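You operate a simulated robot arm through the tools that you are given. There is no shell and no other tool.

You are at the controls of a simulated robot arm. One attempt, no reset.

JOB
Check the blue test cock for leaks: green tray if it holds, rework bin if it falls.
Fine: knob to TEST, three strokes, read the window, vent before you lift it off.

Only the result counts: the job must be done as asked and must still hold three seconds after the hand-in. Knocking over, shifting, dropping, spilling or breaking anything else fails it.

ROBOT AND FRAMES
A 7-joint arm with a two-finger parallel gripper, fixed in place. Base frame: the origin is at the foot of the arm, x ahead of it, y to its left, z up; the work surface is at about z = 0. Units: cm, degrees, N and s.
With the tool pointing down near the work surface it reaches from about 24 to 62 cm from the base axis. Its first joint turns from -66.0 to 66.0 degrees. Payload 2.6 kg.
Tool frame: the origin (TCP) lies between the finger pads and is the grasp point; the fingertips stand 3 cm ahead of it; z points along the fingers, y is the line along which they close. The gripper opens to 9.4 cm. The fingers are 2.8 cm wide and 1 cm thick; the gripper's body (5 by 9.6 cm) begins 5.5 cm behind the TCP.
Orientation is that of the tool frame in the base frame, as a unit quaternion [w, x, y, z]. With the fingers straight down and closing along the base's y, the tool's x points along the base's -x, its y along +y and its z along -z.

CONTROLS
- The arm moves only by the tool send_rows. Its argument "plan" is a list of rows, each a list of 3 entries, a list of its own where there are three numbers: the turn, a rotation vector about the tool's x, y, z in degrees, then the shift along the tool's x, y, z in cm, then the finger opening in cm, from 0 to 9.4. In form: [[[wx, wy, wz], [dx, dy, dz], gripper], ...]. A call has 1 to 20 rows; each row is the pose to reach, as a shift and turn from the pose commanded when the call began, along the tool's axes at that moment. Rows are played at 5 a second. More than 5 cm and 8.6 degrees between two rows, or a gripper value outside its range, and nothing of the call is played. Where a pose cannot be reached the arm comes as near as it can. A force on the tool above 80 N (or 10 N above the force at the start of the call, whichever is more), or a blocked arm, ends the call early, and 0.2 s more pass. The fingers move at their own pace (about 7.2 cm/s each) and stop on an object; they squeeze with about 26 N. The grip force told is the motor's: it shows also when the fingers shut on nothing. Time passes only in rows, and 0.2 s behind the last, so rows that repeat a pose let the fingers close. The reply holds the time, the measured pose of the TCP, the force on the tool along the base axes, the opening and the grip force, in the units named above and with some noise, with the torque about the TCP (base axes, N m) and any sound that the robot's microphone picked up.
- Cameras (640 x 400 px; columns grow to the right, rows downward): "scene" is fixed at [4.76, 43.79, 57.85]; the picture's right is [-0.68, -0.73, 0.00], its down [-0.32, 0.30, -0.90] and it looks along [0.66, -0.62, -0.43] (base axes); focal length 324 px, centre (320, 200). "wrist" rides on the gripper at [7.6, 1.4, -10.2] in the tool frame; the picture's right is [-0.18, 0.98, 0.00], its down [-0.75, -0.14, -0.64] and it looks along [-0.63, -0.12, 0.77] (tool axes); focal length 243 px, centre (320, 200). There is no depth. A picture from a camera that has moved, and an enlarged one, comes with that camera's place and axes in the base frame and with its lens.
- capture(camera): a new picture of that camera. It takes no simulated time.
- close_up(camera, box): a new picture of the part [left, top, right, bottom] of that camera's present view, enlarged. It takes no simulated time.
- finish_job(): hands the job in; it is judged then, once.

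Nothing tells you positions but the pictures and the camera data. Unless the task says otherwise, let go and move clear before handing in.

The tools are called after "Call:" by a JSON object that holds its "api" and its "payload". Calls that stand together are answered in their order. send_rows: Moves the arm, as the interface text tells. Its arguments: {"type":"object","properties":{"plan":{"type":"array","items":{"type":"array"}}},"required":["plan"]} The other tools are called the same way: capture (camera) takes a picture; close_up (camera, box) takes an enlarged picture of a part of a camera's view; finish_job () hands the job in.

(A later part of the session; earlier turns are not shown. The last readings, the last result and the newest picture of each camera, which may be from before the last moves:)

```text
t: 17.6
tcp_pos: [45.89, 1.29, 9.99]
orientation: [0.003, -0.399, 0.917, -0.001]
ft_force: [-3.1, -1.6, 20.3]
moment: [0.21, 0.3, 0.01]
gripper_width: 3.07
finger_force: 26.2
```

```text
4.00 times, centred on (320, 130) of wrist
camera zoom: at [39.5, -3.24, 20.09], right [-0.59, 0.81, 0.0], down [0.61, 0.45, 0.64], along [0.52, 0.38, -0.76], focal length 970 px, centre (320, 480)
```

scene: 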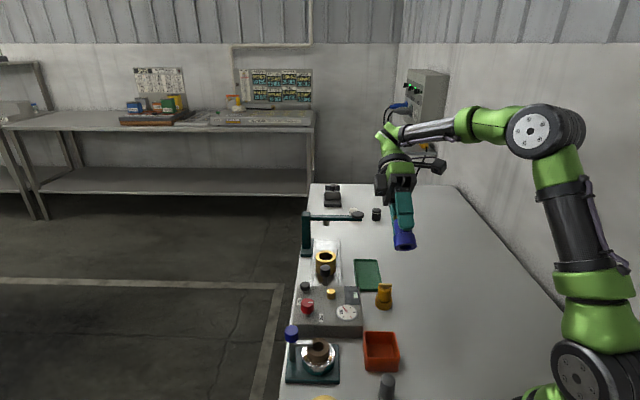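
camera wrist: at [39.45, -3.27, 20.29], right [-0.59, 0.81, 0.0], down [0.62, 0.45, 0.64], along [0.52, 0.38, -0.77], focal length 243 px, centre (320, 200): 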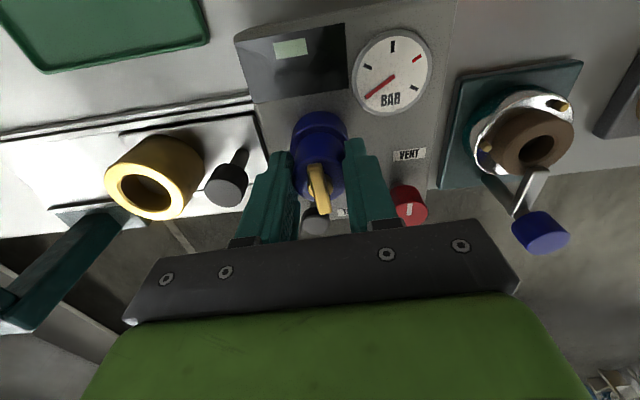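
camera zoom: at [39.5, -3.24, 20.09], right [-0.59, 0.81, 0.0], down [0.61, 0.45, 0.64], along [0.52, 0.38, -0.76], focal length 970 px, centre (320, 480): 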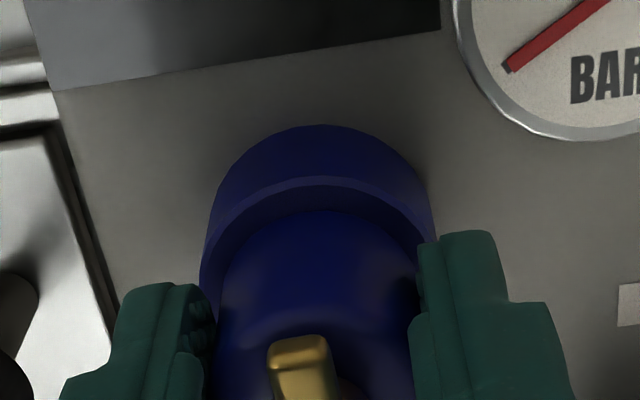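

The flange sits flush on the tester surface, seated over the nipple. I'll relieve the pressure, open, and rise.

Call:
{"api": "send_rows", "payload": {"plan": [[[0, 0, 0], [0, 0, -0.15], 2.0], [[0, 0, 0], [0, 0, -0.15], 5.0], [[0, 0, 0], [0, 0, -0.15], 5.0], [[0, 0, 0], [0, 0, -0.15], 5.0], [[0, 0, 0], [0, 0, -2.5], 5.0], [[0, 0, 0], [0, 0, -6], 5.0], [[0, 0, 0], [0, 0, -9], 5.0], [[0, 0, 0], [0, 0, -9], 5.0]]}}

Call:
{"api": "close_up", "payload": {"camera": "scene", "box": [280, 250, 400, 330]}}

Call:
{"api": "capture", "payload": {"camera": "wrist"}}

```text
t: 19.4
tcp_pos: [45.71, 1.33, 18.88]
orientation: [-0.001, -0.399, 0.917, 0.0]
ft_force: [-1.1, 1.1, -0.4]
moment: [0.0, -0.01, -0.02]
gripper_width: 4.99
finger_force: 0.1
```

```text
5.00 times, centred on (340, 290) of scene
camera zoom: at [4.76, 43.79, 57.85], right [-0.68, -0.73, 0.0], down [-0.32, 0.3, -0.9], along [0.66, -0.62, -0.43], focal length 1622 px, centre (220, -250)
```

zoom: 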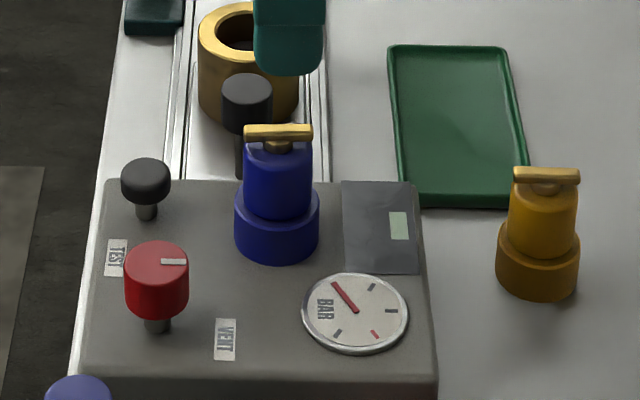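

```text
taken
camera wrist: at [39.43, -3.28, 29.09], right [-0.59, 0.81, 0.0], down [0.62, 0.45, 0.64], along [0.52, 0.38, -0.77], focal length 243 px, centre (320, 200)
```

wrist: 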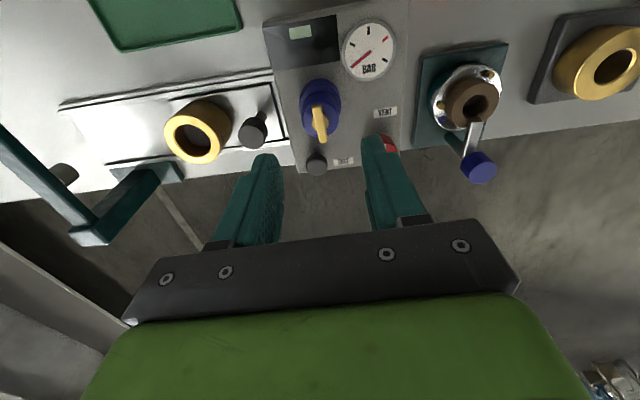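

The cock stands on the nipple. Next is the red knob, which I place at about (45.45, 9.0) with its top at z≈7.2 and its pointer at VENT; TEST is 90° counter-clockwise from above. I'll move above it and pre-rotate the gripper by -90°.

Call:
{"api": "send_rows", "payload": {"plan": [[[0, 0, 8.2], [-0.5, 0.5, 0.2], 5], [[0, 0, 16.4], [-1, 1, 0.5], 5], [[0, 0, 24.6], [-1.5, 1.5, 0.8], 5], [[0, 0, 32.8], [-2, 2, 1.2], 5], [[0, 0, 41], [-2.5, 2.5, 1.6], 5], [[0, 0, 49.2], [-3, 3, 2], 5], [[0, 0, 57.4], [-3.5, 3.5, 2.4], 5], [[0, 0, 65.6], [-4, 4, 2.8], 5], [[0, 0, 73.8], [-4.5, 4.5, 3.2], 5], [[0, 0, 82], [-5, 5, 3.6], 5], [[0, 0, 90], [-5.44, 5.42, 3.9], 5], [[0, 0, 90], [-5.44, 5.42, 3.9], 5]]}}

Call:
{"api": "capture", "payload": {"camera": "wrist"}}

Call:
{"api": "close_up", "payload": {"camera": "scene", "box": [280, 250, 400, 330]}}

```text
t: 22.0
tcp_pos: [45.4, 9.15, 15.0]
orientation: [0.0, 0.368, 0.93, 0.0]
ft_force: [-0.2, 1.4, -0.4]
moment: [0.01, -0.01, 0.02]
gripper_width: 5.01
finger_force: 0.0
```

```text
taken
camera wrist: at [40.8, 15.27, 25.17], right [0.81, 0.59, 0.0], down [0.45, -0.62, 0.64], along [0.38, -0.52, -0.77], focal length 243 px, centre (320, 200)
```

wrist: 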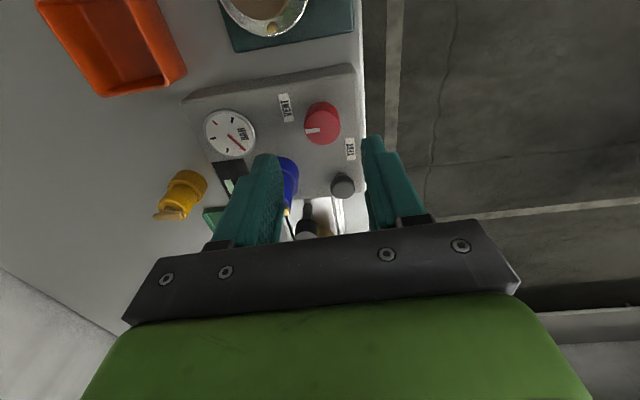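

```text
5.00 times, centred on (340, 290) of scene
camera zoom: at [4.76, 43.79, 57.85], right [-0.68, -0.73, 0.0], down [-0.32, 0.3, -0.9], along [0.66, -0.62, -0.43], focal length 1622 px, centre (220, -250)
```

zoom: 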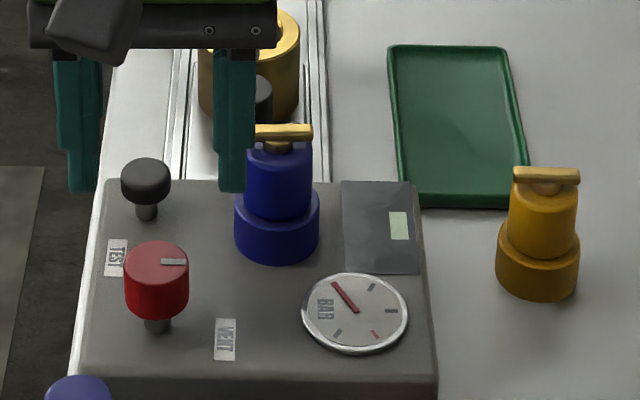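

Call:
{"api": "close_up", "payload": {"camera": "wrist", "box": [270, 80, 382, 180]}}

```text
4.00 times, centred on (326, 130) of wrist
camera zoom: at [40.8, 15.27, 25.17], right [0.81, 0.59, 0.0], down [0.45, -0.62, 0.64], along [0.38, -0.52, -0.77], focal length 970 px, centre (296, 480)
```

zoom: 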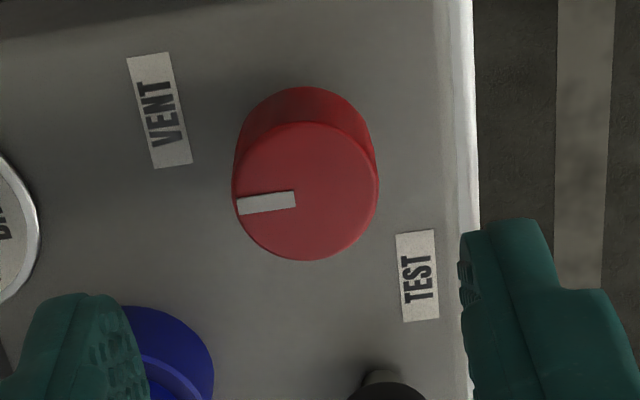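

Here's a clear view of the knob: its pointer is on the VENT side and the knob centre is at about tool (-0.1, 0.18). I'll descend and grip it.

Call:
{"api": "send_rows", "payload": {"plan": [[[0, 0, 0], [-0.1, 0.18, 2], 5], [[0, 0, 0], [-0.1, 0.18, 4], 5], [[0, 0, 0], [-0.1, 0.18, 6], 5], [[0, 0, 0], [-0.1, 0.18, 7.1], 5], [[0, 0, 0], [-0.1, 0.18, 7.1], 5]]}}

Call:
{"api": "close_up", "payload": {"camera": "wrist", "box": [240, 100, 400, 220]}}

Call:
{"api": "close_up", "payload": {"camera": "scene", "box": [280, 260, 360, 330]}}

```text
t: 23.2
tcp_pos: [45.76, 9.13, 7.8]
orientation: [0.0, 0.366, 0.931, 0.0]
ft_force: [0.8, 0.8, 0.3]
moment: [0.0, -0.02, 0.0]
gripper_width: 5.0
finger_force: 0.0
```

```text
3.33 times, centred on (320, 160) of wrist
camera zoom: at [41.12, 15.32, 18.05], right [0.81, 0.59, 0.0], down [0.45, -0.62, 0.64], along [0.38, -0.52, -0.77], focal length 809 px, centre (320, 333)
```

zoom: 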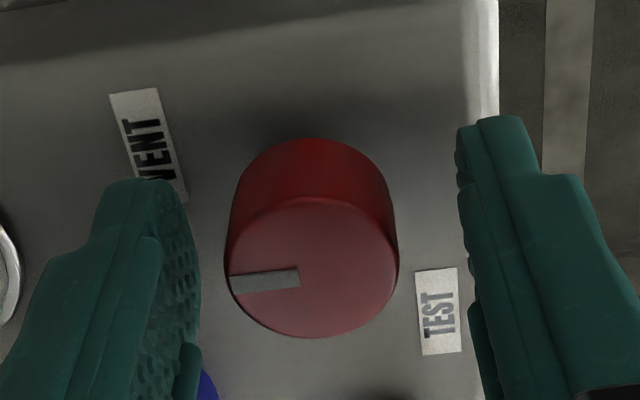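

```text
5.71 times, centred on (320, 295) of scene
camera zoom: at [4.77, 43.79, 57.85], right [-0.68, -0.73, 0.0], down [-0.32, 0.3, -0.9], along [0.66, -0.62, -0.43], focal length 1854 px, centre (320, -343)
```

zoom: 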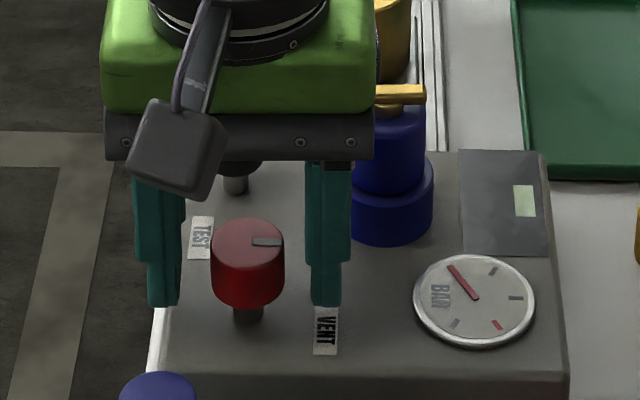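

Call:
{"api": "send_rows", "payload": {"plan": [[[0, 0, 0], [0.1, -0.08, 0], 5], [[0, 0, 0], [0.1, -0.08, 0], 2], [[0, 0, 0], [0.1, -0.08, 0], 2], [[0, 0, 0], [0.1, -0.08, 0], 2], [[0, 0, 0], [0.1, -0.08, 0], 2]]}}

```text
t: 24.4
tcp_pos: [45.49, 9.02, 7.85]
orientation: [0.0, 0.366, 0.931, -0.001]
ft_force: [-0.2, -0.8, -2.8]
moment: [0.3, -0.23, -0.02]
gripper_width: 2.77
finger_force: 45.0
```

The knob is gripped. I'll turn counter-clockwise in steps, watching the torque.

Call:
{"api": "send_rows", "payload": {"plan": [[[0, 0, -6], [0, 0, 0], 2], [[0, 0, -12], [0, 0, 0], 2], [[0, 0, -18], [0, 0, 0], 2], [[0, 0, -24], [0, 0, 0], 2], [[0, 0, -30], [0, 0, 0], 2]]}}

Call:
{"api": "close_up", "payload": {"camera": "scene", "box": [280, 260, 360, 330]}}

```text
t: 25.6
tcp_pos: [45.59, 9.18, 7.82]
orientation: [0.0, 0.113, 0.994, 0.001]
ft_force: [3.2, 4.6, -1.4]
moment: [-0.28, 0.25, -0.43]
gripper_width: 2.8
finger_force: 45.2
```

```text
5.71 times, centred on (320, 295) of scene
camera zoom: at [4.77, 43.79, 57.85], right [-0.68, -0.73, 0.0], down [-0.32, 0.3, -0.9], along [0.66, -0.62, -0.43], focal length 1854 px, centre (320, -343)
```

zoom: 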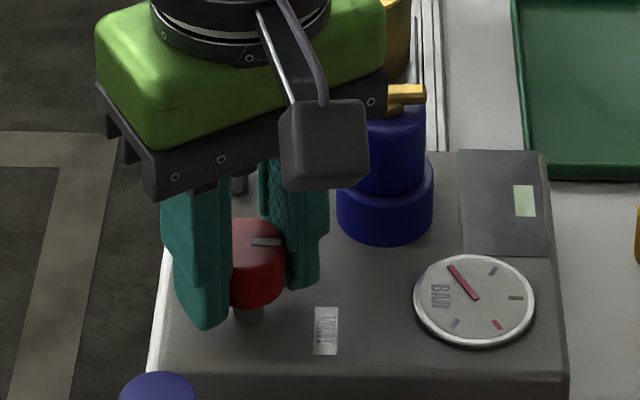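

Call:
{"api": "close_up", "payload": {"camera": "wrist", "box": [240, 100, 400, 220]}}

Call:
{"api": "close_up", "payload": {"camera": "scene", "box": [296, 285, 336, 325]}}

```text
3.33 times, centred on (320, 160) of wrist
camera zoom: at [38.48, 12.21, 18.05], right [0.4, 0.92, 0.0], down [0.7, -0.31, 0.64], along [0.59, -0.26, -0.77], focal length 809 px, centre (320, 333)
```

zoom: 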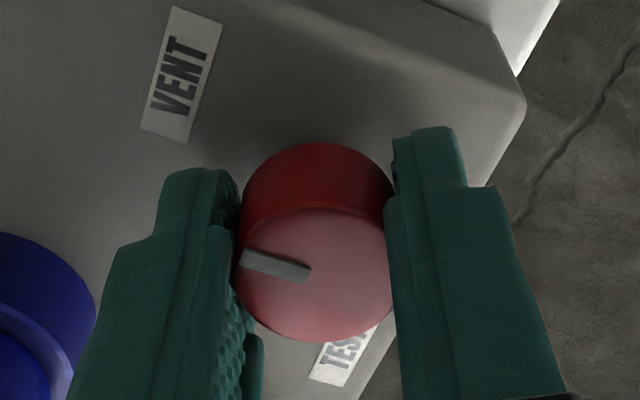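

```text
10.00 times, centred on (316, 305) of scene
camera zoom: at [4.77, 43.79, 57.85], right [-0.68, -0.73, 0.0], down [-0.32, 0.3, -0.9], along [0.66, -0.62, -0.43], focal length 3244 px, centre (360, -850)
```

zoom: 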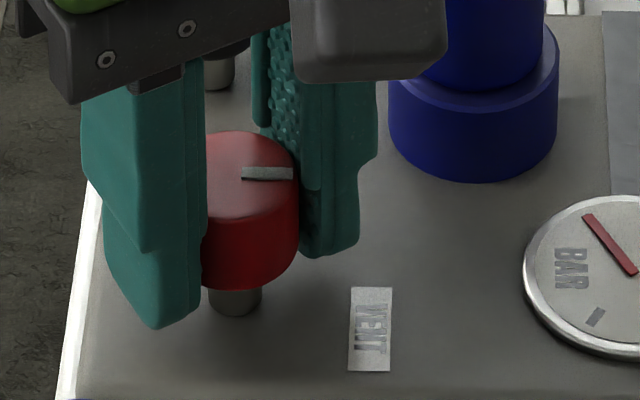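

The gripper turned 30° but the knob stayed put, slipping at 0.43 N·m. Before assuming the direction, I'll try gently turning back the other way and see whether it follows.

Call:
{"api": "send_rows", "payload": {"plan": [[[0, 0, 5], [0, 0, 0], 2], [[0, 0, 10], [0, 0, 0], 2], [[0, 0, 15], [0, 0, 0], 2], [[0, 0, 15], [0, 0, 0], 2]]}}

Call:
{"api": "close_up", "payload": {"camera": "wrist", "box": [240, 100, 400, 220]}}

```text
t: 26.6
tcp_pos: [45.58, 9.19, 7.81]
orientation: [0.002, 0.242, 0.97, 0.001]
ft_force: [10.7, 3.8, 2.6]
moment: [0.02, 0.65, 0.0]
gripper_width: 2.76
finger_force: 45.1
```

```text
3.33 times, centred on (320, 160) of wrist
camera zoom: at [39.51, 13.95, 18.03], right [0.62, 0.78, 0.0], down [0.6, -0.48, 0.64], along [0.5, -0.4, -0.77], focal length 809 px, centre (320, 333)
```

zoom: 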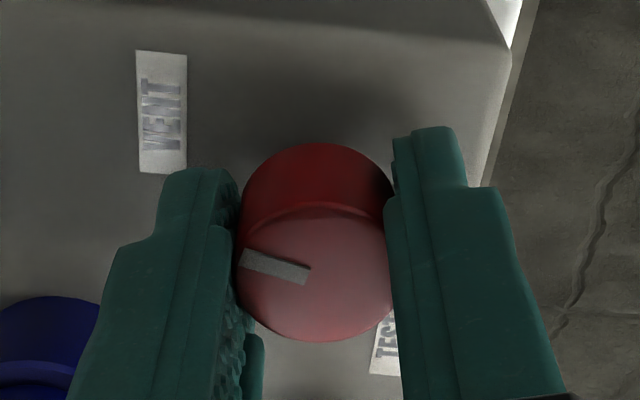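

The knob follows freely in this direction. I'll go back counter-clockwise to see whether it stops hard at the original position.

Call:
{"api": "send_rows", "payload": {"plan": [[[0, 0, -5], [0, 0, 0], 2], [[0, 0, -10], [0, 0, 0], 2], [[0, 0, -15], [0, 0, 0], 2], [[0, 0, -15], [0, 0, 0], 2]]}}

Call:
{"api": "close_up", "payload": {"camera": "wrist", "box": [240, 100, 400, 220]}}

```text
t: 27.6
tcp_pos: [45.67, 9.13, 7.85]
orientation: [0.001, 0.113, 0.994, 0.0]
ft_force: [11.3, 7.2, 9.2]
moment: [-0.17, 0.52, -0.33]
gripper_width: 2.78
finger_force: 44.9
```

```text
3.33 times, centred on (320, 160) of wrist
camera zoom: at [38.46, 12.22, 18.03], right [0.4, 0.92, 0.0], down [0.7, -0.31, 0.64], along [0.59, -0.26, -0.77], focal length 809 px, centre (320, 333)
```

zoom: 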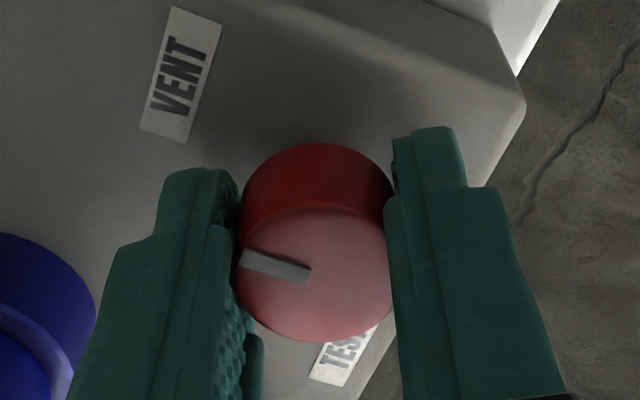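

Call:
{"api": "send_rows", "payload": {"plan": [[[0, 0, -4], [0, 0, 0], 2], [[0, 0, -8], [0, 0, 0], 2], [[0, 0, -8], [0, 0, 0], 2]]}}

Call:
{"api": "close_up", "payload": {"camera": "wrist", "box": [240, 100, 400, 220]}}

```text
t: 28.4
tcp_pos: [45.57, 9.19, 7.81]
orientation: [-0.001, 0.043, 0.999, 0.0]
ft_force: [3.9, 9.7, 6.5]
moment: [-0.03, -0.26, -0.07]
gripper_width: 2.73
finger_force: 44.8
```

```text
3.33 times, centred on (320, 160) of wrist
camera zoom: at [38.04, 11.21, 18.0], right [0.27, 0.96, 0.0], down [0.74, -0.21, 0.64], along [0.62, -0.17, -0.77], focal length 809 px, centre (320, 333)
```

zoom: 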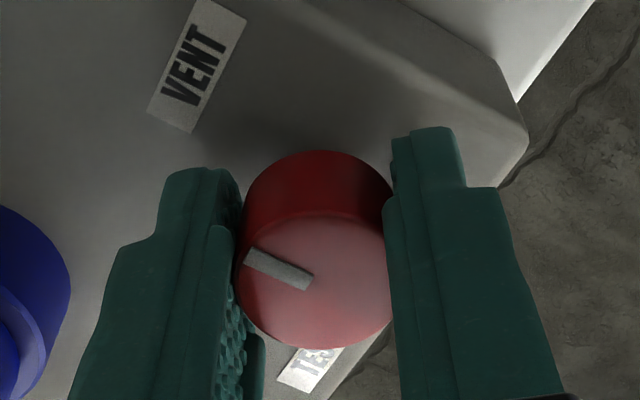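

It slipped again at the same place, so there is a hard stop at the present VENT position, and the free direction is clockwise. I'll turn clockwise in steps and watch the pointer and gauge.

Call:
{"api": "send_rows", "payload": {"plan": [[[0, 0, 8], [0, 0, 0], 2], [[0, 0, 16], [0, 0, 0], 2], [[0, 0, 24], [0, 0, 0], 2], [[0, 0, 32], [0, 0, 0], 2], [[0, 0, 40], [0, 0, 0], 2], [[0, 0, 40], [0, 0, 0], 2]]}}

Call:
{"api": "close_up", "payload": {"camera": "wrist", "box": [240, 100, 400, 220]}}

Call:
{"api": "close_up", "payload": {"camera": "scene", "box": [290, 260, 370, 330]}}

```text
t: 29.8
tcp_pos: [45.49, 9.2, 7.78]
orientation: [0.0, 0.384, 0.923, 0.0]
ft_force: [7.9, 12.8, -8.3]
moment: [-0.01, -0.13, -0.02]
gripper_width: 2.73
finger_force: 44.9
```

```text
3.33 times, centred on (320, 160) of wrist
camera zoom: at [41.14, 15.56, 17.99], right [0.83, 0.56, 0.0], down [0.43, -0.63, 0.64], along [0.36, -0.53, -0.77], focal length 809 px, centre (320, 333)
```

zoom: 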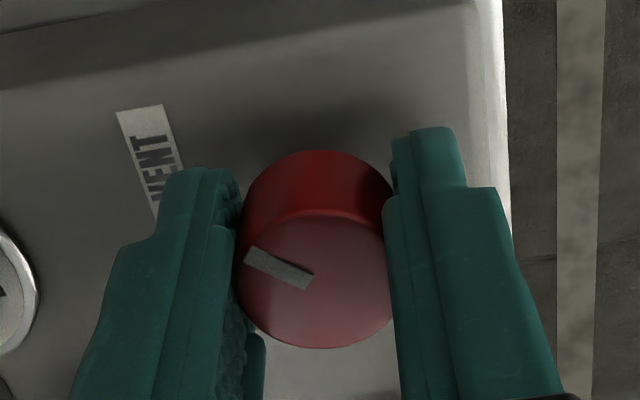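

```text
5.71 times, centred on (330, 295) of scene
camera zoom: at [4.77, 43.79, 57.85], right [-0.68, -0.73, 0.0], down [-0.32, 0.3, -0.9], along [0.66, -0.62, -0.43], focal length 1854 px, centre (263, -343)
```

zoom: 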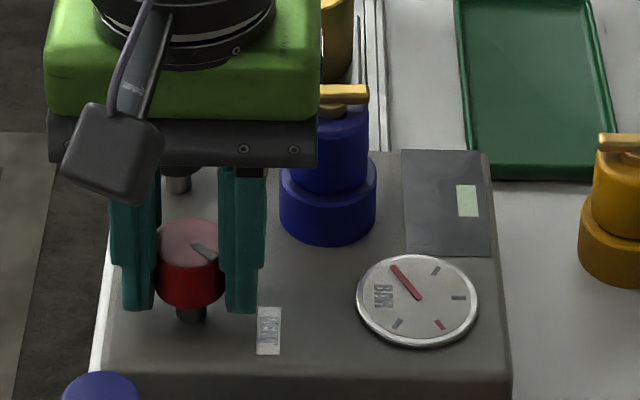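

Call:
{"api": "send_rows", "payload": {"plan": [[[0, 0, 8], [0, 0, 0], 2], [[0, 0, 16], [0, 0, 0], 2], [[0, 0, 24], [0, 0, 0], 2], [[0, 0, 32], [0, 0, 0], 2], [[0, 0, 40], [0, 0, 0], 2], [[0, 0, 40], [0, 0, 0], 2]]}}

Call:
{"api": "close_up", "payload": {"camera": "wrist", "box": [240, 100, 400, 220]}}

Call:
{"api": "close_up", "payload": {"camera": "scene", "box": [290, 260, 370, 330]}}

```text
t: 31.2
tcp_pos: [45.61, 9.14, 7.84]
orientation: [-0.001, 0.676, 0.737, -0.001]
ft_force: [3.6, 3.3, -6.9]
moment: [0.51, 0.08, 0.02]
gripper_width: 2.7
finger_force: 45.3
```

```text
3.33 times, centred on (320, 160) of wrist
camera zoom: at [46.3, 16.8, 18.0], right [0.99, -0.1, 0.0], down [-0.08, -0.76, 0.64], along [-0.07, -0.64, -0.77], focal length 809 px, centre (320, 333)
```

zoom: 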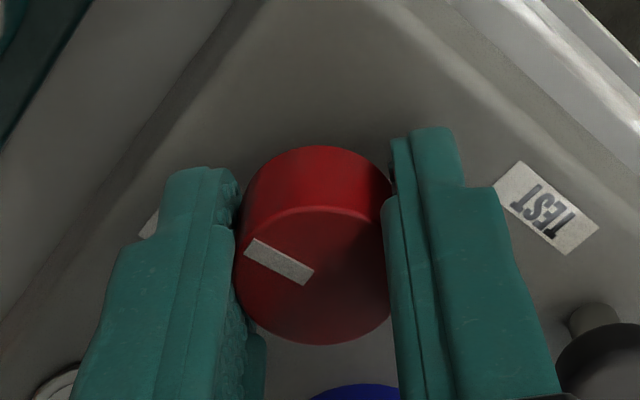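

```text
5.71 times, centred on (330, 295) of scene
camera zoom: at [4.77, 43.79, 57.85], right [-0.68, -0.73, 0.0], down [-0.32, 0.3, -0.9], along [0.66, -0.62, -0.43], focal length 1854 px, centre (263, -343)
```

zoom: 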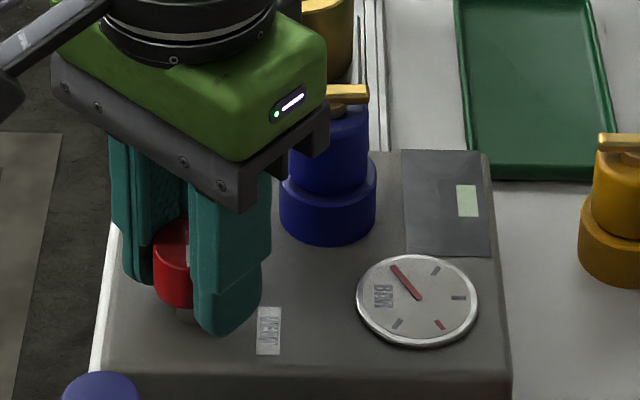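

Call:
{"api": "send_rows", "payload": {"plan": [[[0, 0, 5], [0, 0, 0], 2], [[0, 0, 10], [0, 0, 0], 2], [[0, 0, 15], [0, 0, 0], 2], [[0, 0, 20], [0, 0, 0], 2], [[0, 0, 20], [0, 0, 0], 2]]}}

Call:
{"api": "close_up", "payload": {"camera": "wrist", "box": [240, 100, 400, 220]}}

```text
t: 32.4
tcp_pos: [45.49, 9.06, 7.84]
orientation: [-0.001, 0.795, 0.607, -0.001]
ft_force: [-22.3, -4.2, 9.5]
moment: [-0.34, -0.21, 0.4]
gripper_width: 2.8
finger_force: 45.8
```

```text
3.33 times, centred on (320, 160) of wrist
camera zoom: at [48.86, 15.97, 17.99], right [0.9, -0.44, 0.0], down [-0.33, -0.69, 0.64], along [-0.28, -0.58, -0.77], focal length 809 px, centre (320, 333)
```

zoom: 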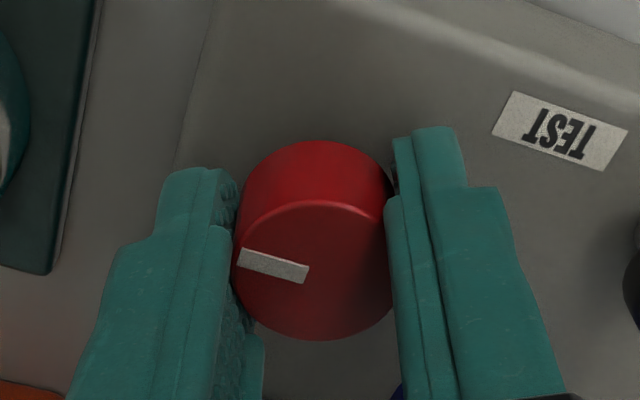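

The knob turned about 90° clockwise and then met the other stop. I'll release it, rise, and look at the pointer and the window.

Call:
{"api": "send_rows", "payload": {"plan": [[[0, 0, -4], [0, 0, 0], 2], [[0, 0, -4], [0, 0, 0], 5], [[0, 0, -4], [0, 0, 0], 5], [[0, 0, -4], [0, 0, 0], 5], [[0, 0, -4], [0, 0, -3], 5], [[0, 0, -4], [0, 0, -7], 5], [[0, 0, -4], [0, 0, -11], 5], [[0, 0, -4], [0, 0, -11], 5]]}}

Call:
{"api": "capture", "payload": {"camera": "wrist"}}

Call:
{"api": "close_up", "payload": {"camera": "scene", "box": [290, 260, 370, 330]}}

```text
t: 34.2
tcp_pos: [45.52, 8.97, 18.62]
orientation: [0.0, 0.771, 0.636, 0.0]
ft_force: [-0.5, -0.4, 0.2]
moment: [-0.02, -0.02, 0.03]
gripper_width: 5.01
finger_force: 0.2
```

```text
taken
camera wrist: at [48.4, 16.19, 28.84], right [0.93, -0.37, 0.0], down [-0.28, -0.71, 0.64], along [-0.24, -0.6, -0.77], focal length 243 px, centre (320, 200)
```

wrist: 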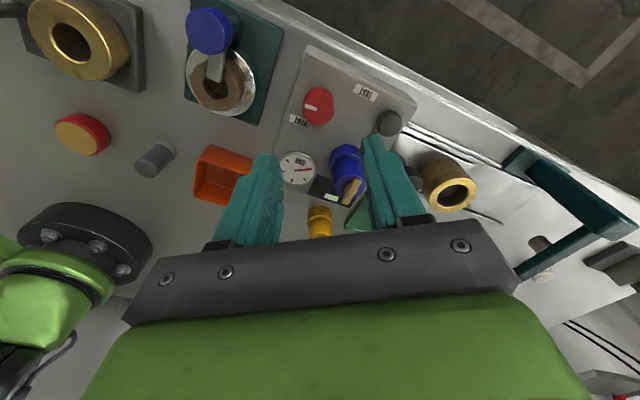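

```text
5.71 times, centred on (330, 295) of scene
camera zoom: at [4.76, 43.79, 57.85], right [-0.68, -0.73, 0.0], down [-0.32, 0.3, -0.9], along [0.66, -0.62, -0.43], focal length 1854 px, centre (263, -343)
```

zoom: 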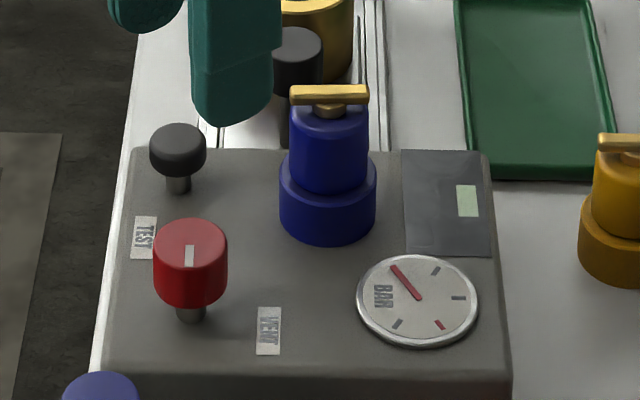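

Call:
{"api": "close_up", "payload": {"camera": "wrist", "box": [270, 60, 430, 180]}}

Call:
{"api": "close_up", "payload": {"camera": "scene", "box": [296, 280, 346, 320]}}

```text
3.33 times, centred on (350, 120) of wrist
camera zoom: at [48.4, 16.19, 28.84], right [0.93, -0.37, 0.0], down [-0.28, -0.71, 0.64], along [-0.24, -0.6, -0.77], focal length 809 px, centre (220, 467)
```

zoom: 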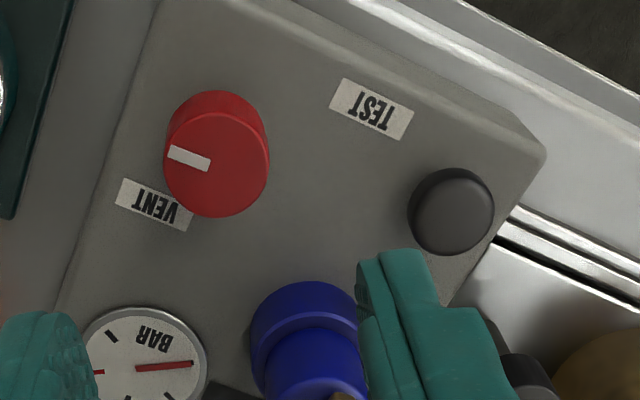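

```text
10.00 times, centred on (321, 300) of scene
camera zoom: at [4.76, 43.79, 57.85], right [-0.68, -0.73, 0.0], down [-0.32, 0.3, -0.9], along [0.66, -0.62, -0.43], focal length 3244 px, centre (310, -800)
```

zoom: 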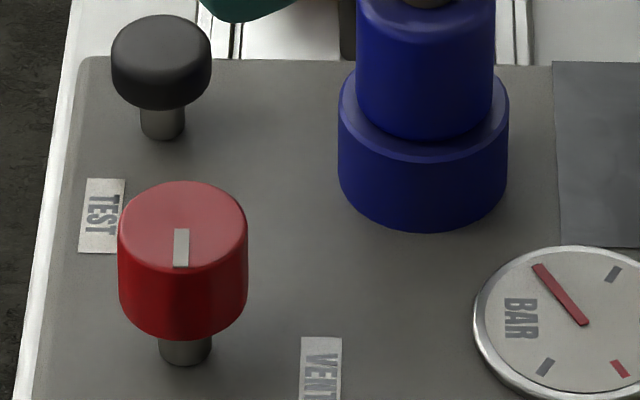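

The pointer is now at the clockwise stop. Pumping will show whether this is the pressurised (TEST) side, so I'll close the fingers and hover over the dark plunger near (51.2, 5.4) to aim.

Call:
{"api": "send_rows", "payload": {"plan": [[[0, 0, 0], [-0.8, 2.1, 0.5], 3], [[0, 0, 0], [-1.6, 4.2, 1.5], 0], [[0, 0, 0], [-2.38, 6.24, 3], 0], [[0, 0, 0], [-2.38, 6.24, 5.6], 0], [[0, 0, 0], [-2.38, 6.24, 5.6], 0]]}}

Call:
{"api": "capture", "payload": {"camera": "wrist"}}

Call:
{"api": "close_up", "payload": {"camera": "scene", "box": [290, 260, 370, 330]}}

```text
t: 35.4
tcp_pos: [51.16, 5.42, 13.11]
orientation: [0.0, 0.772, 0.636, -0.001]
ft_force: [-0.1, 1.3, -0.9]
moment: [0.0, -0.02, -0.01]
gripper_width: 0.01
finger_force: 26.4
```

```text
taken
camera wrist: at [53.93, 12.65, 23.33], right [0.93, -0.37, 0.0], down [-0.28, -0.71, 0.64], along [-0.24, -0.6, -0.77], focal length 243 px, centre (320, 200)
```

wrist: 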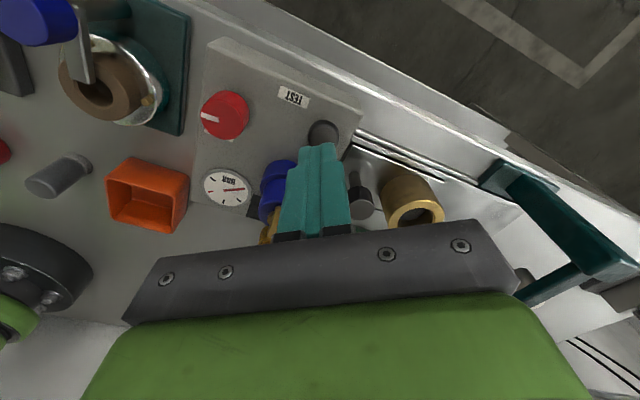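

```text
5.71 times, centred on (330, 295) of scene
camera zoom: at [4.77, 43.79, 57.85], right [-0.68, -0.73, 0.0], down [-0.32, 0.3, -0.9], along [0.66, -0.62, -0.43], focal length 1854 px, centre (263, -343)
```

zoom: 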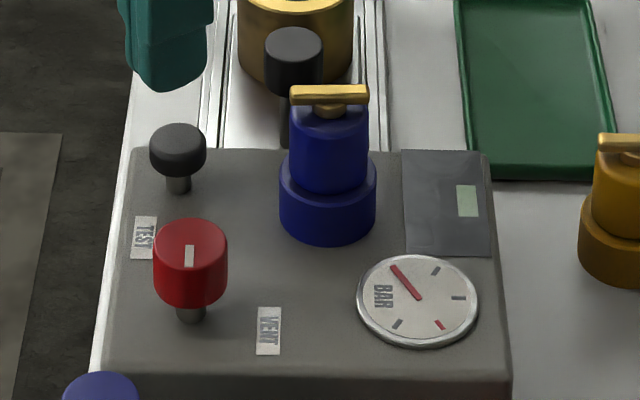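

Call:
{"api": "close_up", "payload": {"camera": "wrist", "box": [270, 90, 382, 180]}}

```text
4.44 times, centred on (326, 135) of wrist
camera zoom: at [53.93, 12.65, 23.33], right [0.93, -0.37, 0.0], down [-0.28, -0.71, 0.64], along [-0.24, -0.6, -0.77], focal length 1078 px, centre (293, 489)
```

zoom: 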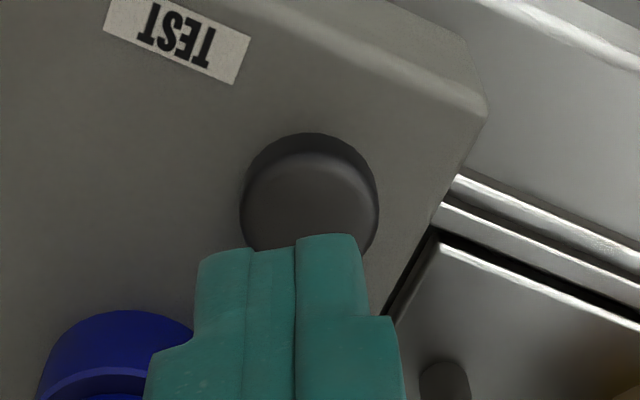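

The plunger's centre is at tool (-0.19, 0.24) from here. I'll press one stroke in small steps to feel its travel, watching the gauge.

Call:
{"api": "send_rows", "payload": {"plan": [[[0, 0, 0], [-0.19, 0.24, 1.5], 0], [[0, 0, 0], [-0.19, 0.24, 2.8], 0], [[0, 0, 0], [-0.19, 0.24, 3.2], 0], [[0, 0, 0], [-0.19, 0.24, 3.5], 0]]}}

Call:
{"api": "close_up", "payload": {"camera": "scene", "box": [290, 260, 370, 330]}}

```text
t: 36.4
tcp_pos: [51.42, 5.34, 9.75]
orientation: [0.0, 0.772, 0.636, 0.0]
ft_force: [-0.2, -0.2, 0.8]
moment: [-0.01, 0.04, 0.01]
gripper_width: 0.0
finger_force: 26.1
```

```text
5.71 times, centred on (330, 295) of scene
camera zoom: at [4.76, 43.79, 57.85], right [-0.68, -0.73, 0.0], down [-0.32, 0.3, -0.9], along [0.66, -0.62, -0.43], focal length 1854 px, centre (263, -343)
```

zoom: 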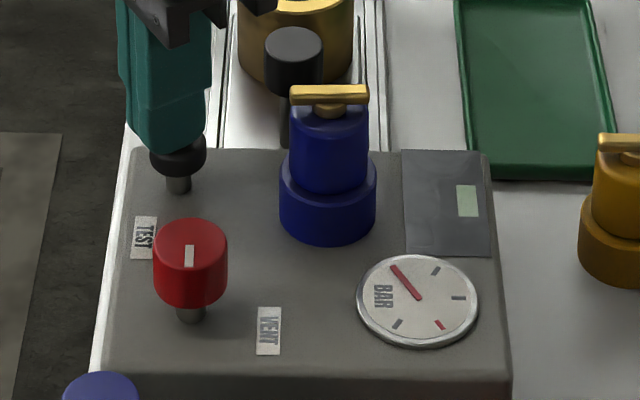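

Call:
{"api": "send_rows", "payload": {"plan": [[[0, 0, 0], [0, 0, 0.3], 0], [[0, 0, 0], [0, 0, 0.6], 0], [[0, 0, 0], [0, 0, 0.6], 0]]}}

Call:
{"api": "close_up", "payload": {"camera": "scene", "box": [290, 260, 370, 330]}}

```text
t: 37.2
tcp_pos: [51.44, 5.42, 9.07]
orientation: [0.0, 0.772, 0.636, 0.0]
ft_force: [1.1, -1.3, 2.7]
moment: [-0.02, 0.0, 0.0]
gripper_width: 0.03
finger_force: 26.6
```

```text
5.71 times, centred on (330, 295) of scene
camera zoom: at [4.76, 43.79, 57.85], right [-0.68, -0.73, 0.0], down [-0.32, 0.3, -0.9], along [0.66, -0.62, -0.43], focal length 1854 px, centre (263, -343)
```

zoom: 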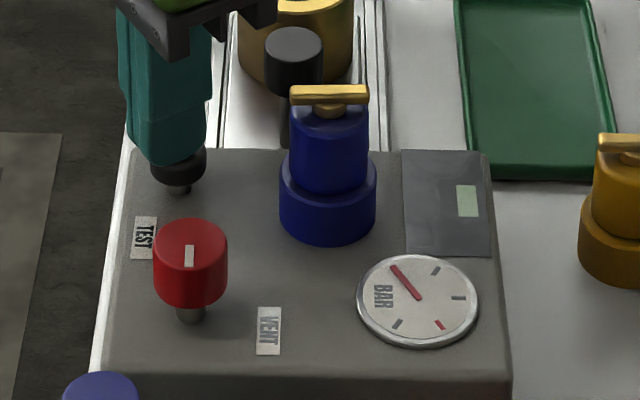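

The plunger is moving down with about 3 N. I'll press it to the bottom.

Call:
{"api": "send_rows", "payload": {"plan": [[[0, 0, 0], [0, 0, 0.3], 0], [[0, 0, 0], [0, 0, 0.6], 0], [[0, 0, 0], [0, 0, 0.8], 0], [[0, 0, 0], [0, 0, 0.8], 0]]}}

Call:
{"api": "close_up", "payload": {"camera": "scene", "box": [290, 260, 370, 330]}}

```text
t: 38.2
tcp_pos: [51.47, 5.32, 8.42]
orientation: [0.001, 0.772, 0.635, 0.001]
ft_force: [-7.7, -0.9, 20.9]
moment: [-0.09, 0.29, -0.12]
gripper_width: 0.01
finger_force: 26.2
heard: click
```

```text
5.71 times, centred on (330, 295) of scene
camera zoom: at [4.75, 43.79, 57.86], right [-0.68, -0.73, 0.0], down [-0.32, 0.3, -0.9], along [0.66, -0.62, -0.43], focal length 1854 px, centre (263, -343)
```

zoom: 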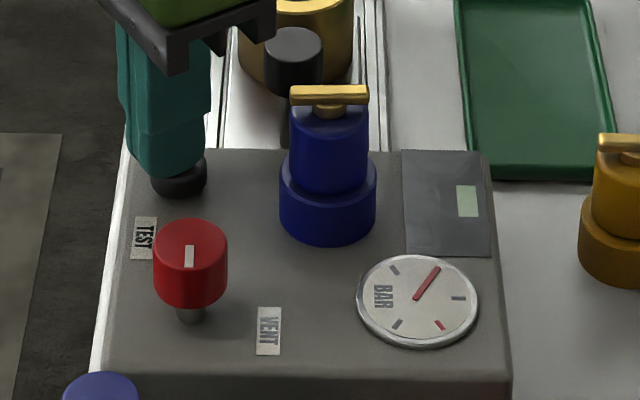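

A click, and the gauge rose to the first tick, so this is the TEST position and that counts as stroke one. Now the second stroke.

Call:
{"api": "send_rows", "payload": {"plan": [[[0, 0, 0], [0, 0, -0.8], 0], [[0, 0, 0], [0, 0, -1.8], 0], [[0, 0, 0], [0, 0, -2.0], 0], [[0, 0, 0], [0, 0, -2.0], 0], [[0, 0, 0], [0, 0, -1.2], 0], [[0, 0, 0], [0, 0, -0.6], 0], [[0, 0, 0], [0, 0, -0.2], 0], [[0, 0, 0], [0, 0, 0], 0], [[0, 0, 0], [0, 0, 0], 0]]}}

Call:
{"api": "close_up", "payload": {"camera": "scene", "box": [290, 260, 370, 330]}}

```text
t: 40.2
tcp_pos: [51.37, 5.38, 8.47]
orientation: [0.001, 0.772, 0.635, 0.0]
ft_force: [-6.0, 1.0, 18.6]
moment: [-0.03, 0.19, -0.05]
gripper_width: 0.0
finger_force: 26.3
heard: click
```

```text
5.71 times, centred on (330, 295) of scene
camera zoom: at [4.75, 43.79, 57.86], right [-0.68, -0.73, 0.0], down [-0.32, 0.3, -0.9], along [0.66, -0.62, -0.43], focal length 1854 px, centre (263, -343)
```

zoom: 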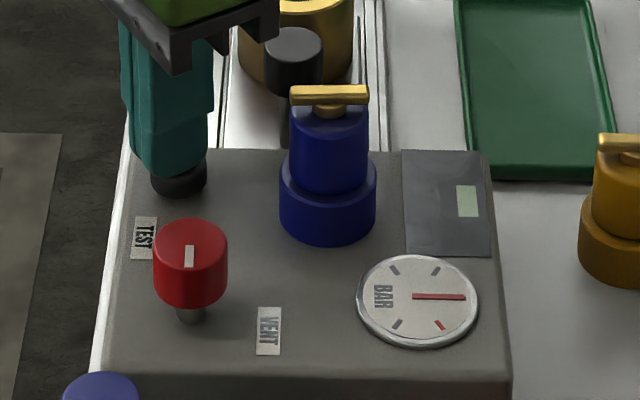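

The second stroke registered and the gauge is at the second tick. Now the third.

Call:
{"api": "send_rows", "payload": {"plan": [[[0, 0, 0], [0, 0, -0.8], 0], [[0, 0, 0], [0, 0, -1.8], 0], [[0, 0, 0], [0, 0, -2.0], 0], [[0, 0, 0], [0, 0, -2.0], 0], [[0, 0, 0], [0, 0, -1.2], 0], [[0, 0, 0], [0, 0, -0.6], 0], [[0, 0, 0], [0, 0, -0.2], 0], [[0, 0, 0], [0, 0, 0], 0], [[0, 0, 0], [0, 0, 0], 0]]}}

Call:
{"api": "close_up", "payload": {"camera": "scene", "box": [290, 260, 370, 330]}}

Call:
{"api": "close_up", "payload": {"camera": "scene", "box": [336, 280, 376, 320]}}

```text
t: 42.2
tcp_pos: [51.53, 5.39, 8.4]
orientation: [0.001, 0.772, 0.636, 0.001]
ft_force: [-8.5, -1.5, 24.4]
moment: [-0.14, 0.28, -0.1]
gripper_width: 0.0
finger_force: 25.7
heard: click
```

```text
5.71 times, centred on (330, 295) of scene
camera zoom: at [4.75, 43.79, 57.86], right [-0.68, -0.73, 0.0], down [-0.32, 0.3, -0.9], along [0.66, -0.62, -0.43], focal length 1854 px, centre (263, -343)
```

zoom: 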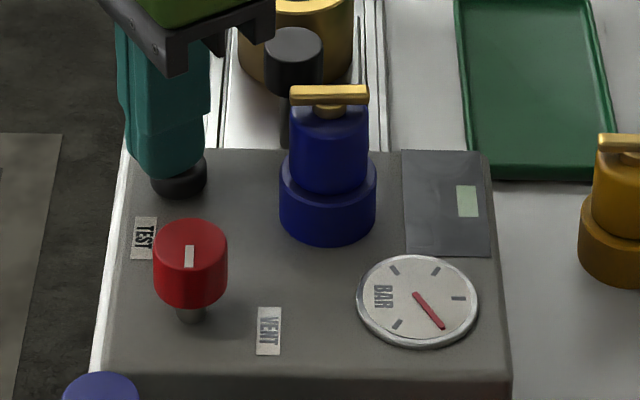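

```text
10.00 times, centred on (356, 300) of scene
camera zoom: at [4.75, 43.79, 57.86], right [-0.68, -0.73, 0.0], down [-0.32, 0.3, -0.9], along [0.66, -0.62, -0.43], focal length 3244 px, centre (-40, -800)
```

zoom: 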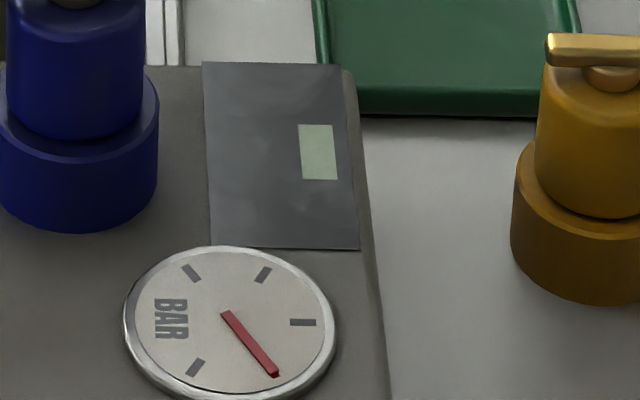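

The gauge is at the red mark after three strokes. I'll lift off the plunger and watch the gauge and window over several seconds.

Call:
{"api": "send_rows", "payload": {"plan": [[[0, 0, 0], [0, 0, -1.5], 0], [[0, 0, 0], [0, 0, -4], 0], [[0, 0, 0], [0, 0, -7], 0], [[0, 0, 0], [0, 0, -9], 0]]}}

Call:
{"api": "close_up", "payload": {"camera": "scene", "box": [336, 280, 376, 320]}}

Call:
{"api": "send_rows", "payload": {"plan": [[[0, 0, 0], [0, 0, 0], 0], [[0, 0, 0], [0, 0, 0], 0], [[0, 0, 0], [0, 0, 0], 0], [[0, 0, 0], [0, 0, 0], 0], [[0, 0, 0], [0, 0, 0], 0]]}}

Call:
{"api": "close_up", "payload": {"camera": "scene", "box": [336, 280, 376, 320]}}

Call:
{"api": "close_up", "payload": {"camera": "wrist", "box": [180, 60, 420, 210]}}

```text
t: 43.2
tcp_pos: [51.45, 5.33, 17.52]
orientation: [0.0, 0.772, 0.636, 0.0]
ft_force: [0.1, 0.2, 0.2]
moment: [0.02, 0.0, -0.02]
gripper_width: 0.0
finger_force: 26.0
```

```text
10.00 times, centred on (356, 300) of scene
camera zoom: at [4.77, 43.79, 57.85], right [-0.68, -0.73, 0.0], down [-0.32, 0.3, -0.9], along [0.66, -0.62, -0.43], focal length 3244 px, centre (-40, -800)
```

zoom: 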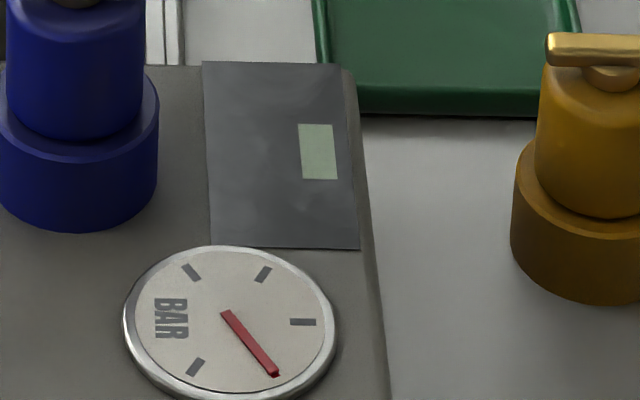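

```text
t: 44.4
tcp_pos: [51.48, 5.28, 17.44]
orientation: [0.0, 0.771, 0.637, 0.0]
ft_force: [0.7, 0.2, -0.2]
moment: [0.03, 0.0, 0.02]
gripper_width: 0.0
finger_force: 26.1
```

```text
10.00 times, centred on (356, 300) of scene
camera zoom: at [4.76, 43.79, 57.85], right [-0.68, -0.73, 0.0], down [-0.32, 0.3, -0.9], along [0.66, -0.62, -0.43], focal length 3244 px, centre (-40, -800)
```

zoom: 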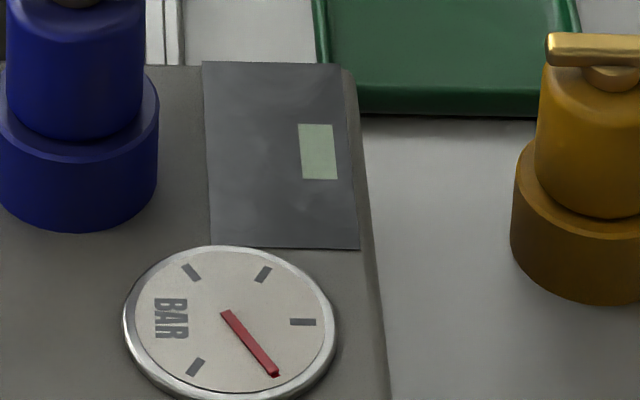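

```text
2.67 times, centred on (300, 135) of wrist
camera zoom: at [54.31, 12.55, 27.65], right [0.93, -0.37, 0.0], down [-0.28, -0.71, 0.64], along [-0.24, -0.6, -0.77], focal length 647 px, centre (373, 373)
```

zoom: 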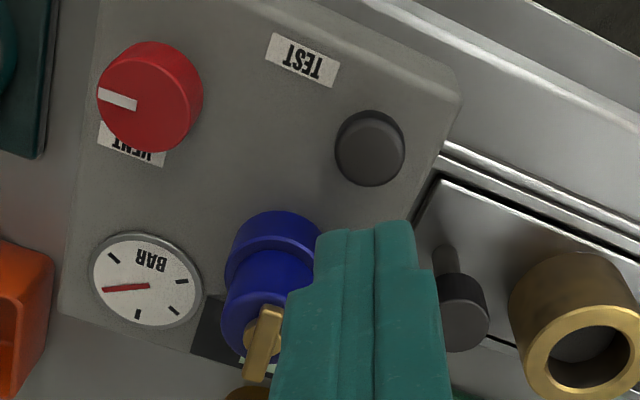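

It is holding so far. I'll wait longer to catch a slow fall, and also look at the window panel.

Call:
{"api": "send_rows", "payload": {"plan": [[[0, 0, 0], [0, 0, 0], 0], [[0, 0, 0], [0, 0, 0], 0], [[0, 0, 0], [0, 0, 0], 0], [[0, 0, 0], [0, 0, 0], 0], [[0, 0, 0], [0, 0, 0], 0], [[0, 0, 0], [0, 0, 0], 0], [[0, 0, 0], [0, 0, 0], 0], [[0, 0, 0], [0, 0, 0], 0], [[0, 0, 0], [0, 0, 0], 0], [[0, 0, 0], [0, 0, 0], 0], [[0, 0, 0], [0, 0, 0], 0], [[0, 0, 0], [0, 0, 0], 0], [[0, 0, 0], [0, 0, 0], 0], [[0, 0, 0], [0, 0, 0], 0], [[0, 0, 0], [0, 0, 0], 0], [[0, 0, 0], [0, 0, 0], 0], [[0, 0, 0], [0, 0, 0], 0], [[0, 0, 0], [0, 0, 0], 0], [[0, 0, 0], [0, 0, 0], 0], [[0, 0, 0], [0, 0, 0], 0]]}}

Call:
{"api": "close_up", "payload": {"camera": "scene", "box": [336, 280, 376, 320]}}

Call:
{"api": "close_up", "payload": {"camera": "scene", "box": [346, 284, 362, 294]}}

```text
t: 48.6
tcp_pos: [51.48, 5.41, 17.41]
orientation: [0.0, 0.772, 0.636, 0.0]
ft_force: [0.4, -0.7, 0.1]
moment: [0.02, 0.01, 0.0]
gripper_width: 0.0
finger_force: 25.9
```

```text
10.00 times, centred on (356, 300) of scene
camera zoom: at [4.76, 43.79, 57.85], right [-0.68, -0.73, 0.0], down [-0.32, 0.3, -0.9], along [0.66, -0.62, -0.43], focal length 3244 px, centre (-40, -800)
```

zoom: 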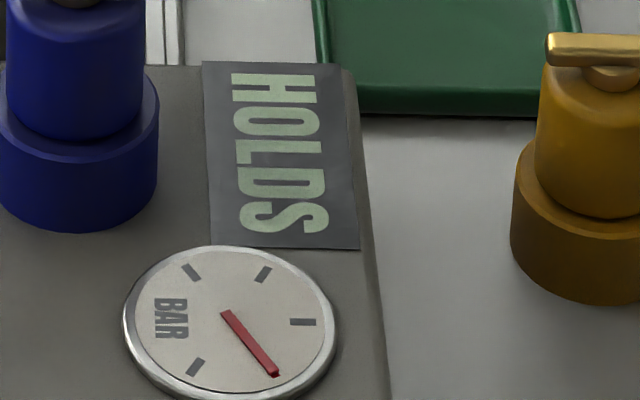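

```text
16.00 times, centred on (354, 289) of scene
camera zoom: at [4.76, 43.79, 57.85], right [-0.68, -0.73, 0.0], down [-0.32, 0.3, -0.9], along [0.66, -0.62, -0.43], focal length 5191 px, centre (-224, -1224)
```

zoom: 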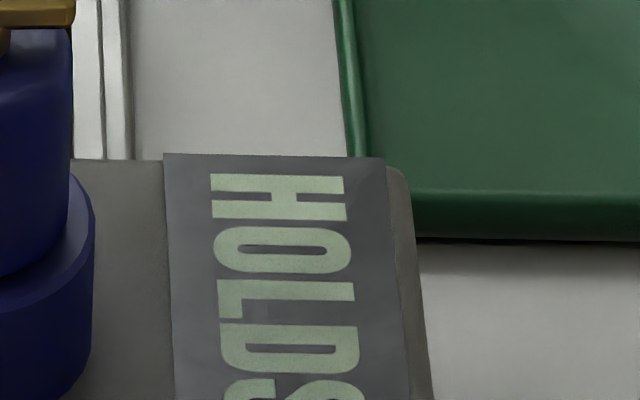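

The window reads HOLDS and the needle stays on red, so the blue cock goes to the green tray. First I must vent, so I'll move back above the red knob with the fingers open.

Call:
{"api": "send_rows", "payload": {"plan": [[[0, 0, 0], [0.8, -2, 0], 2], [[0, 0, 0], [1.6, -4, 0.5], 4], [[0, 0, 0], [2.57, -6.5, 1.5], 5], [[0, 0, 0], [2.57, -6.5, 2.4], 5], [[0, 0, 0], [2.57, -6.5, 2.4], 5]]}}

Call:
{"api": "close_up", "payload": {"camera": "wrist", "box": [264, 80, 376, 180]}}

```text
t: 49.8
tcp_pos: [45.46, 9.08, 14.98]
orientation: [0.0, 0.773, 0.635, 0.0]
ft_force: [-0.4, 0.2, 0.1]
moment: [-0.01, -0.02, -0.01]
gripper_width: 5.03
finger_force: 0.1
```

```text
4.00 times, centred on (320, 130) of wrist
camera zoom: at [48.3, 16.2, 25.12], right [0.93, -0.37, 0.0], down [-0.28, -0.71, 0.64], along [-0.24, -0.6, -0.77], focal length 970 px, centre (320, 480)
```

zoom: 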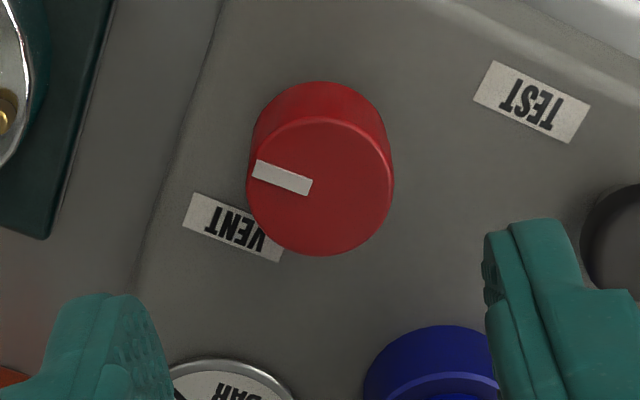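

Call:
{"api": "send_rows", "payload": {"plan": [[[0, 0, 0], [0.1, 0.04, 2], 5], [[0, 0, 0], [0.1, 0.04, 4], 5], [[0, 0, 0], [0.1, 0.04, 6], 5], [[0, 0, 0], [0.1, 0.04, 7.1], 5], [[0, 0, 0], [0.1, 0.04, 7.1], 5], [[0, 0, 0], [0.1, 0.04, 7.1], 2], [[0, 0, 0], [0.1, 0.04, 7.1], 2], [[0, 0, 0], [0.1, 0.04, 7.1], 2], [[0, 0, 0], [0.1, 0.04, 7.1], 2]]}}

Call:
{"api": "send_rows", "payload": {"plan": [[[0, 0, -7], [0, 0, 0], 2], [[0, 0, -14], [0, 0, 0], 2], [[0, 0, -21], [0, 0, 0], 2], [[0, 0, -28], [0, 0, 0], 2], [[0, 0, -35], [0, 0, 0], 2], [[0, 0, -42], [0, 0, 0], 2], [[0, 0, -49], [0, 0, 0], 2], [[0, 0, -56], [0, 0, 0], 2], [[0, 0, -63], [0, 0, 0], 2], [[0, 0, -70], [0, 0, 0], 2], [[0, 0, -77], [0, 0, 0], 2], [[0, 0, -84], [0, 0, 0], 2], [[0, 0, -90], [0, 0, 0], 2], [[0, 0, -95], [0, 0, 0], 2], [[0, 0, -95], [0, 0, 0], 2]]}}

Call:
{"api": "close_up", "payload": {"camera": "scene", "box": [290, 260, 370, 330]}}

Call:
{"api": "close_up", "payload": {"camera": "wrist", "box": [240, 100, 400, 220]}}

```text
t: 51.8
tcp_pos: [45.51, 9.27, 7.7]
orientation: [0.0, 0.772, 0.636, 0.0]
ft_force: [-6.5, -1.2, -2.1]
moment: [0.79, -0.53, 0.02]
gripper_width: 2.79
finger_force: 44.9
```

```text
t: 55.0
tcp_pos: [45.61, 9.18, 7.77]
orientation: [-0.001, 0.053, 0.999, -0.001]
ft_force: [-8.2, -4.1, -11.9]
moment: [0.31, 0.13, -0.16]
gripper_width: 2.74
finger_force: 44.9
```

```text
5.71 times, centred on (330, 295) of scene
camera zoom: at [4.77, 43.79, 57.85], right [-0.68, -0.73, 0.0], down [-0.32, 0.3, -0.9], along [0.66, -0.62, -0.43], focal length 1854 px, centre (263, -343)
```

zoom: 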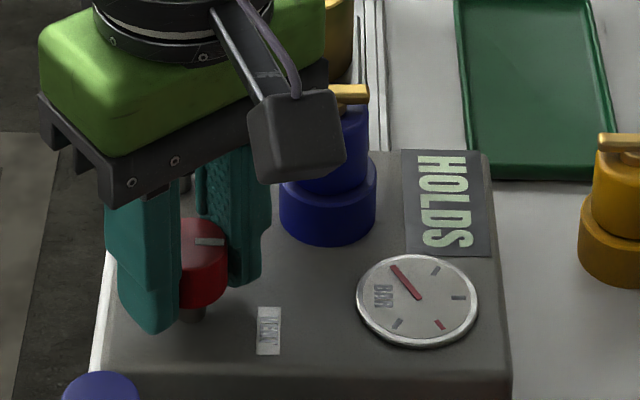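

```text
3.33 times, centred on (320, 160) of wrist
camera zoom: at [38.14, 11.37, 18.05], right [0.29, 0.96, 0.0], down [0.74, -0.22, 0.64], along [0.61, -0.18, -0.77], focal length 809 px, centre (320, 333)
```

zoom: 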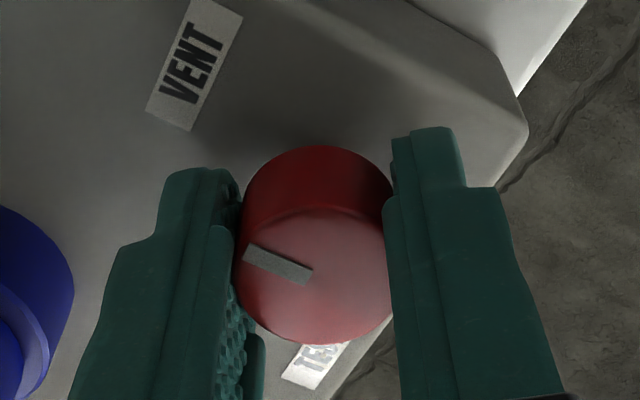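

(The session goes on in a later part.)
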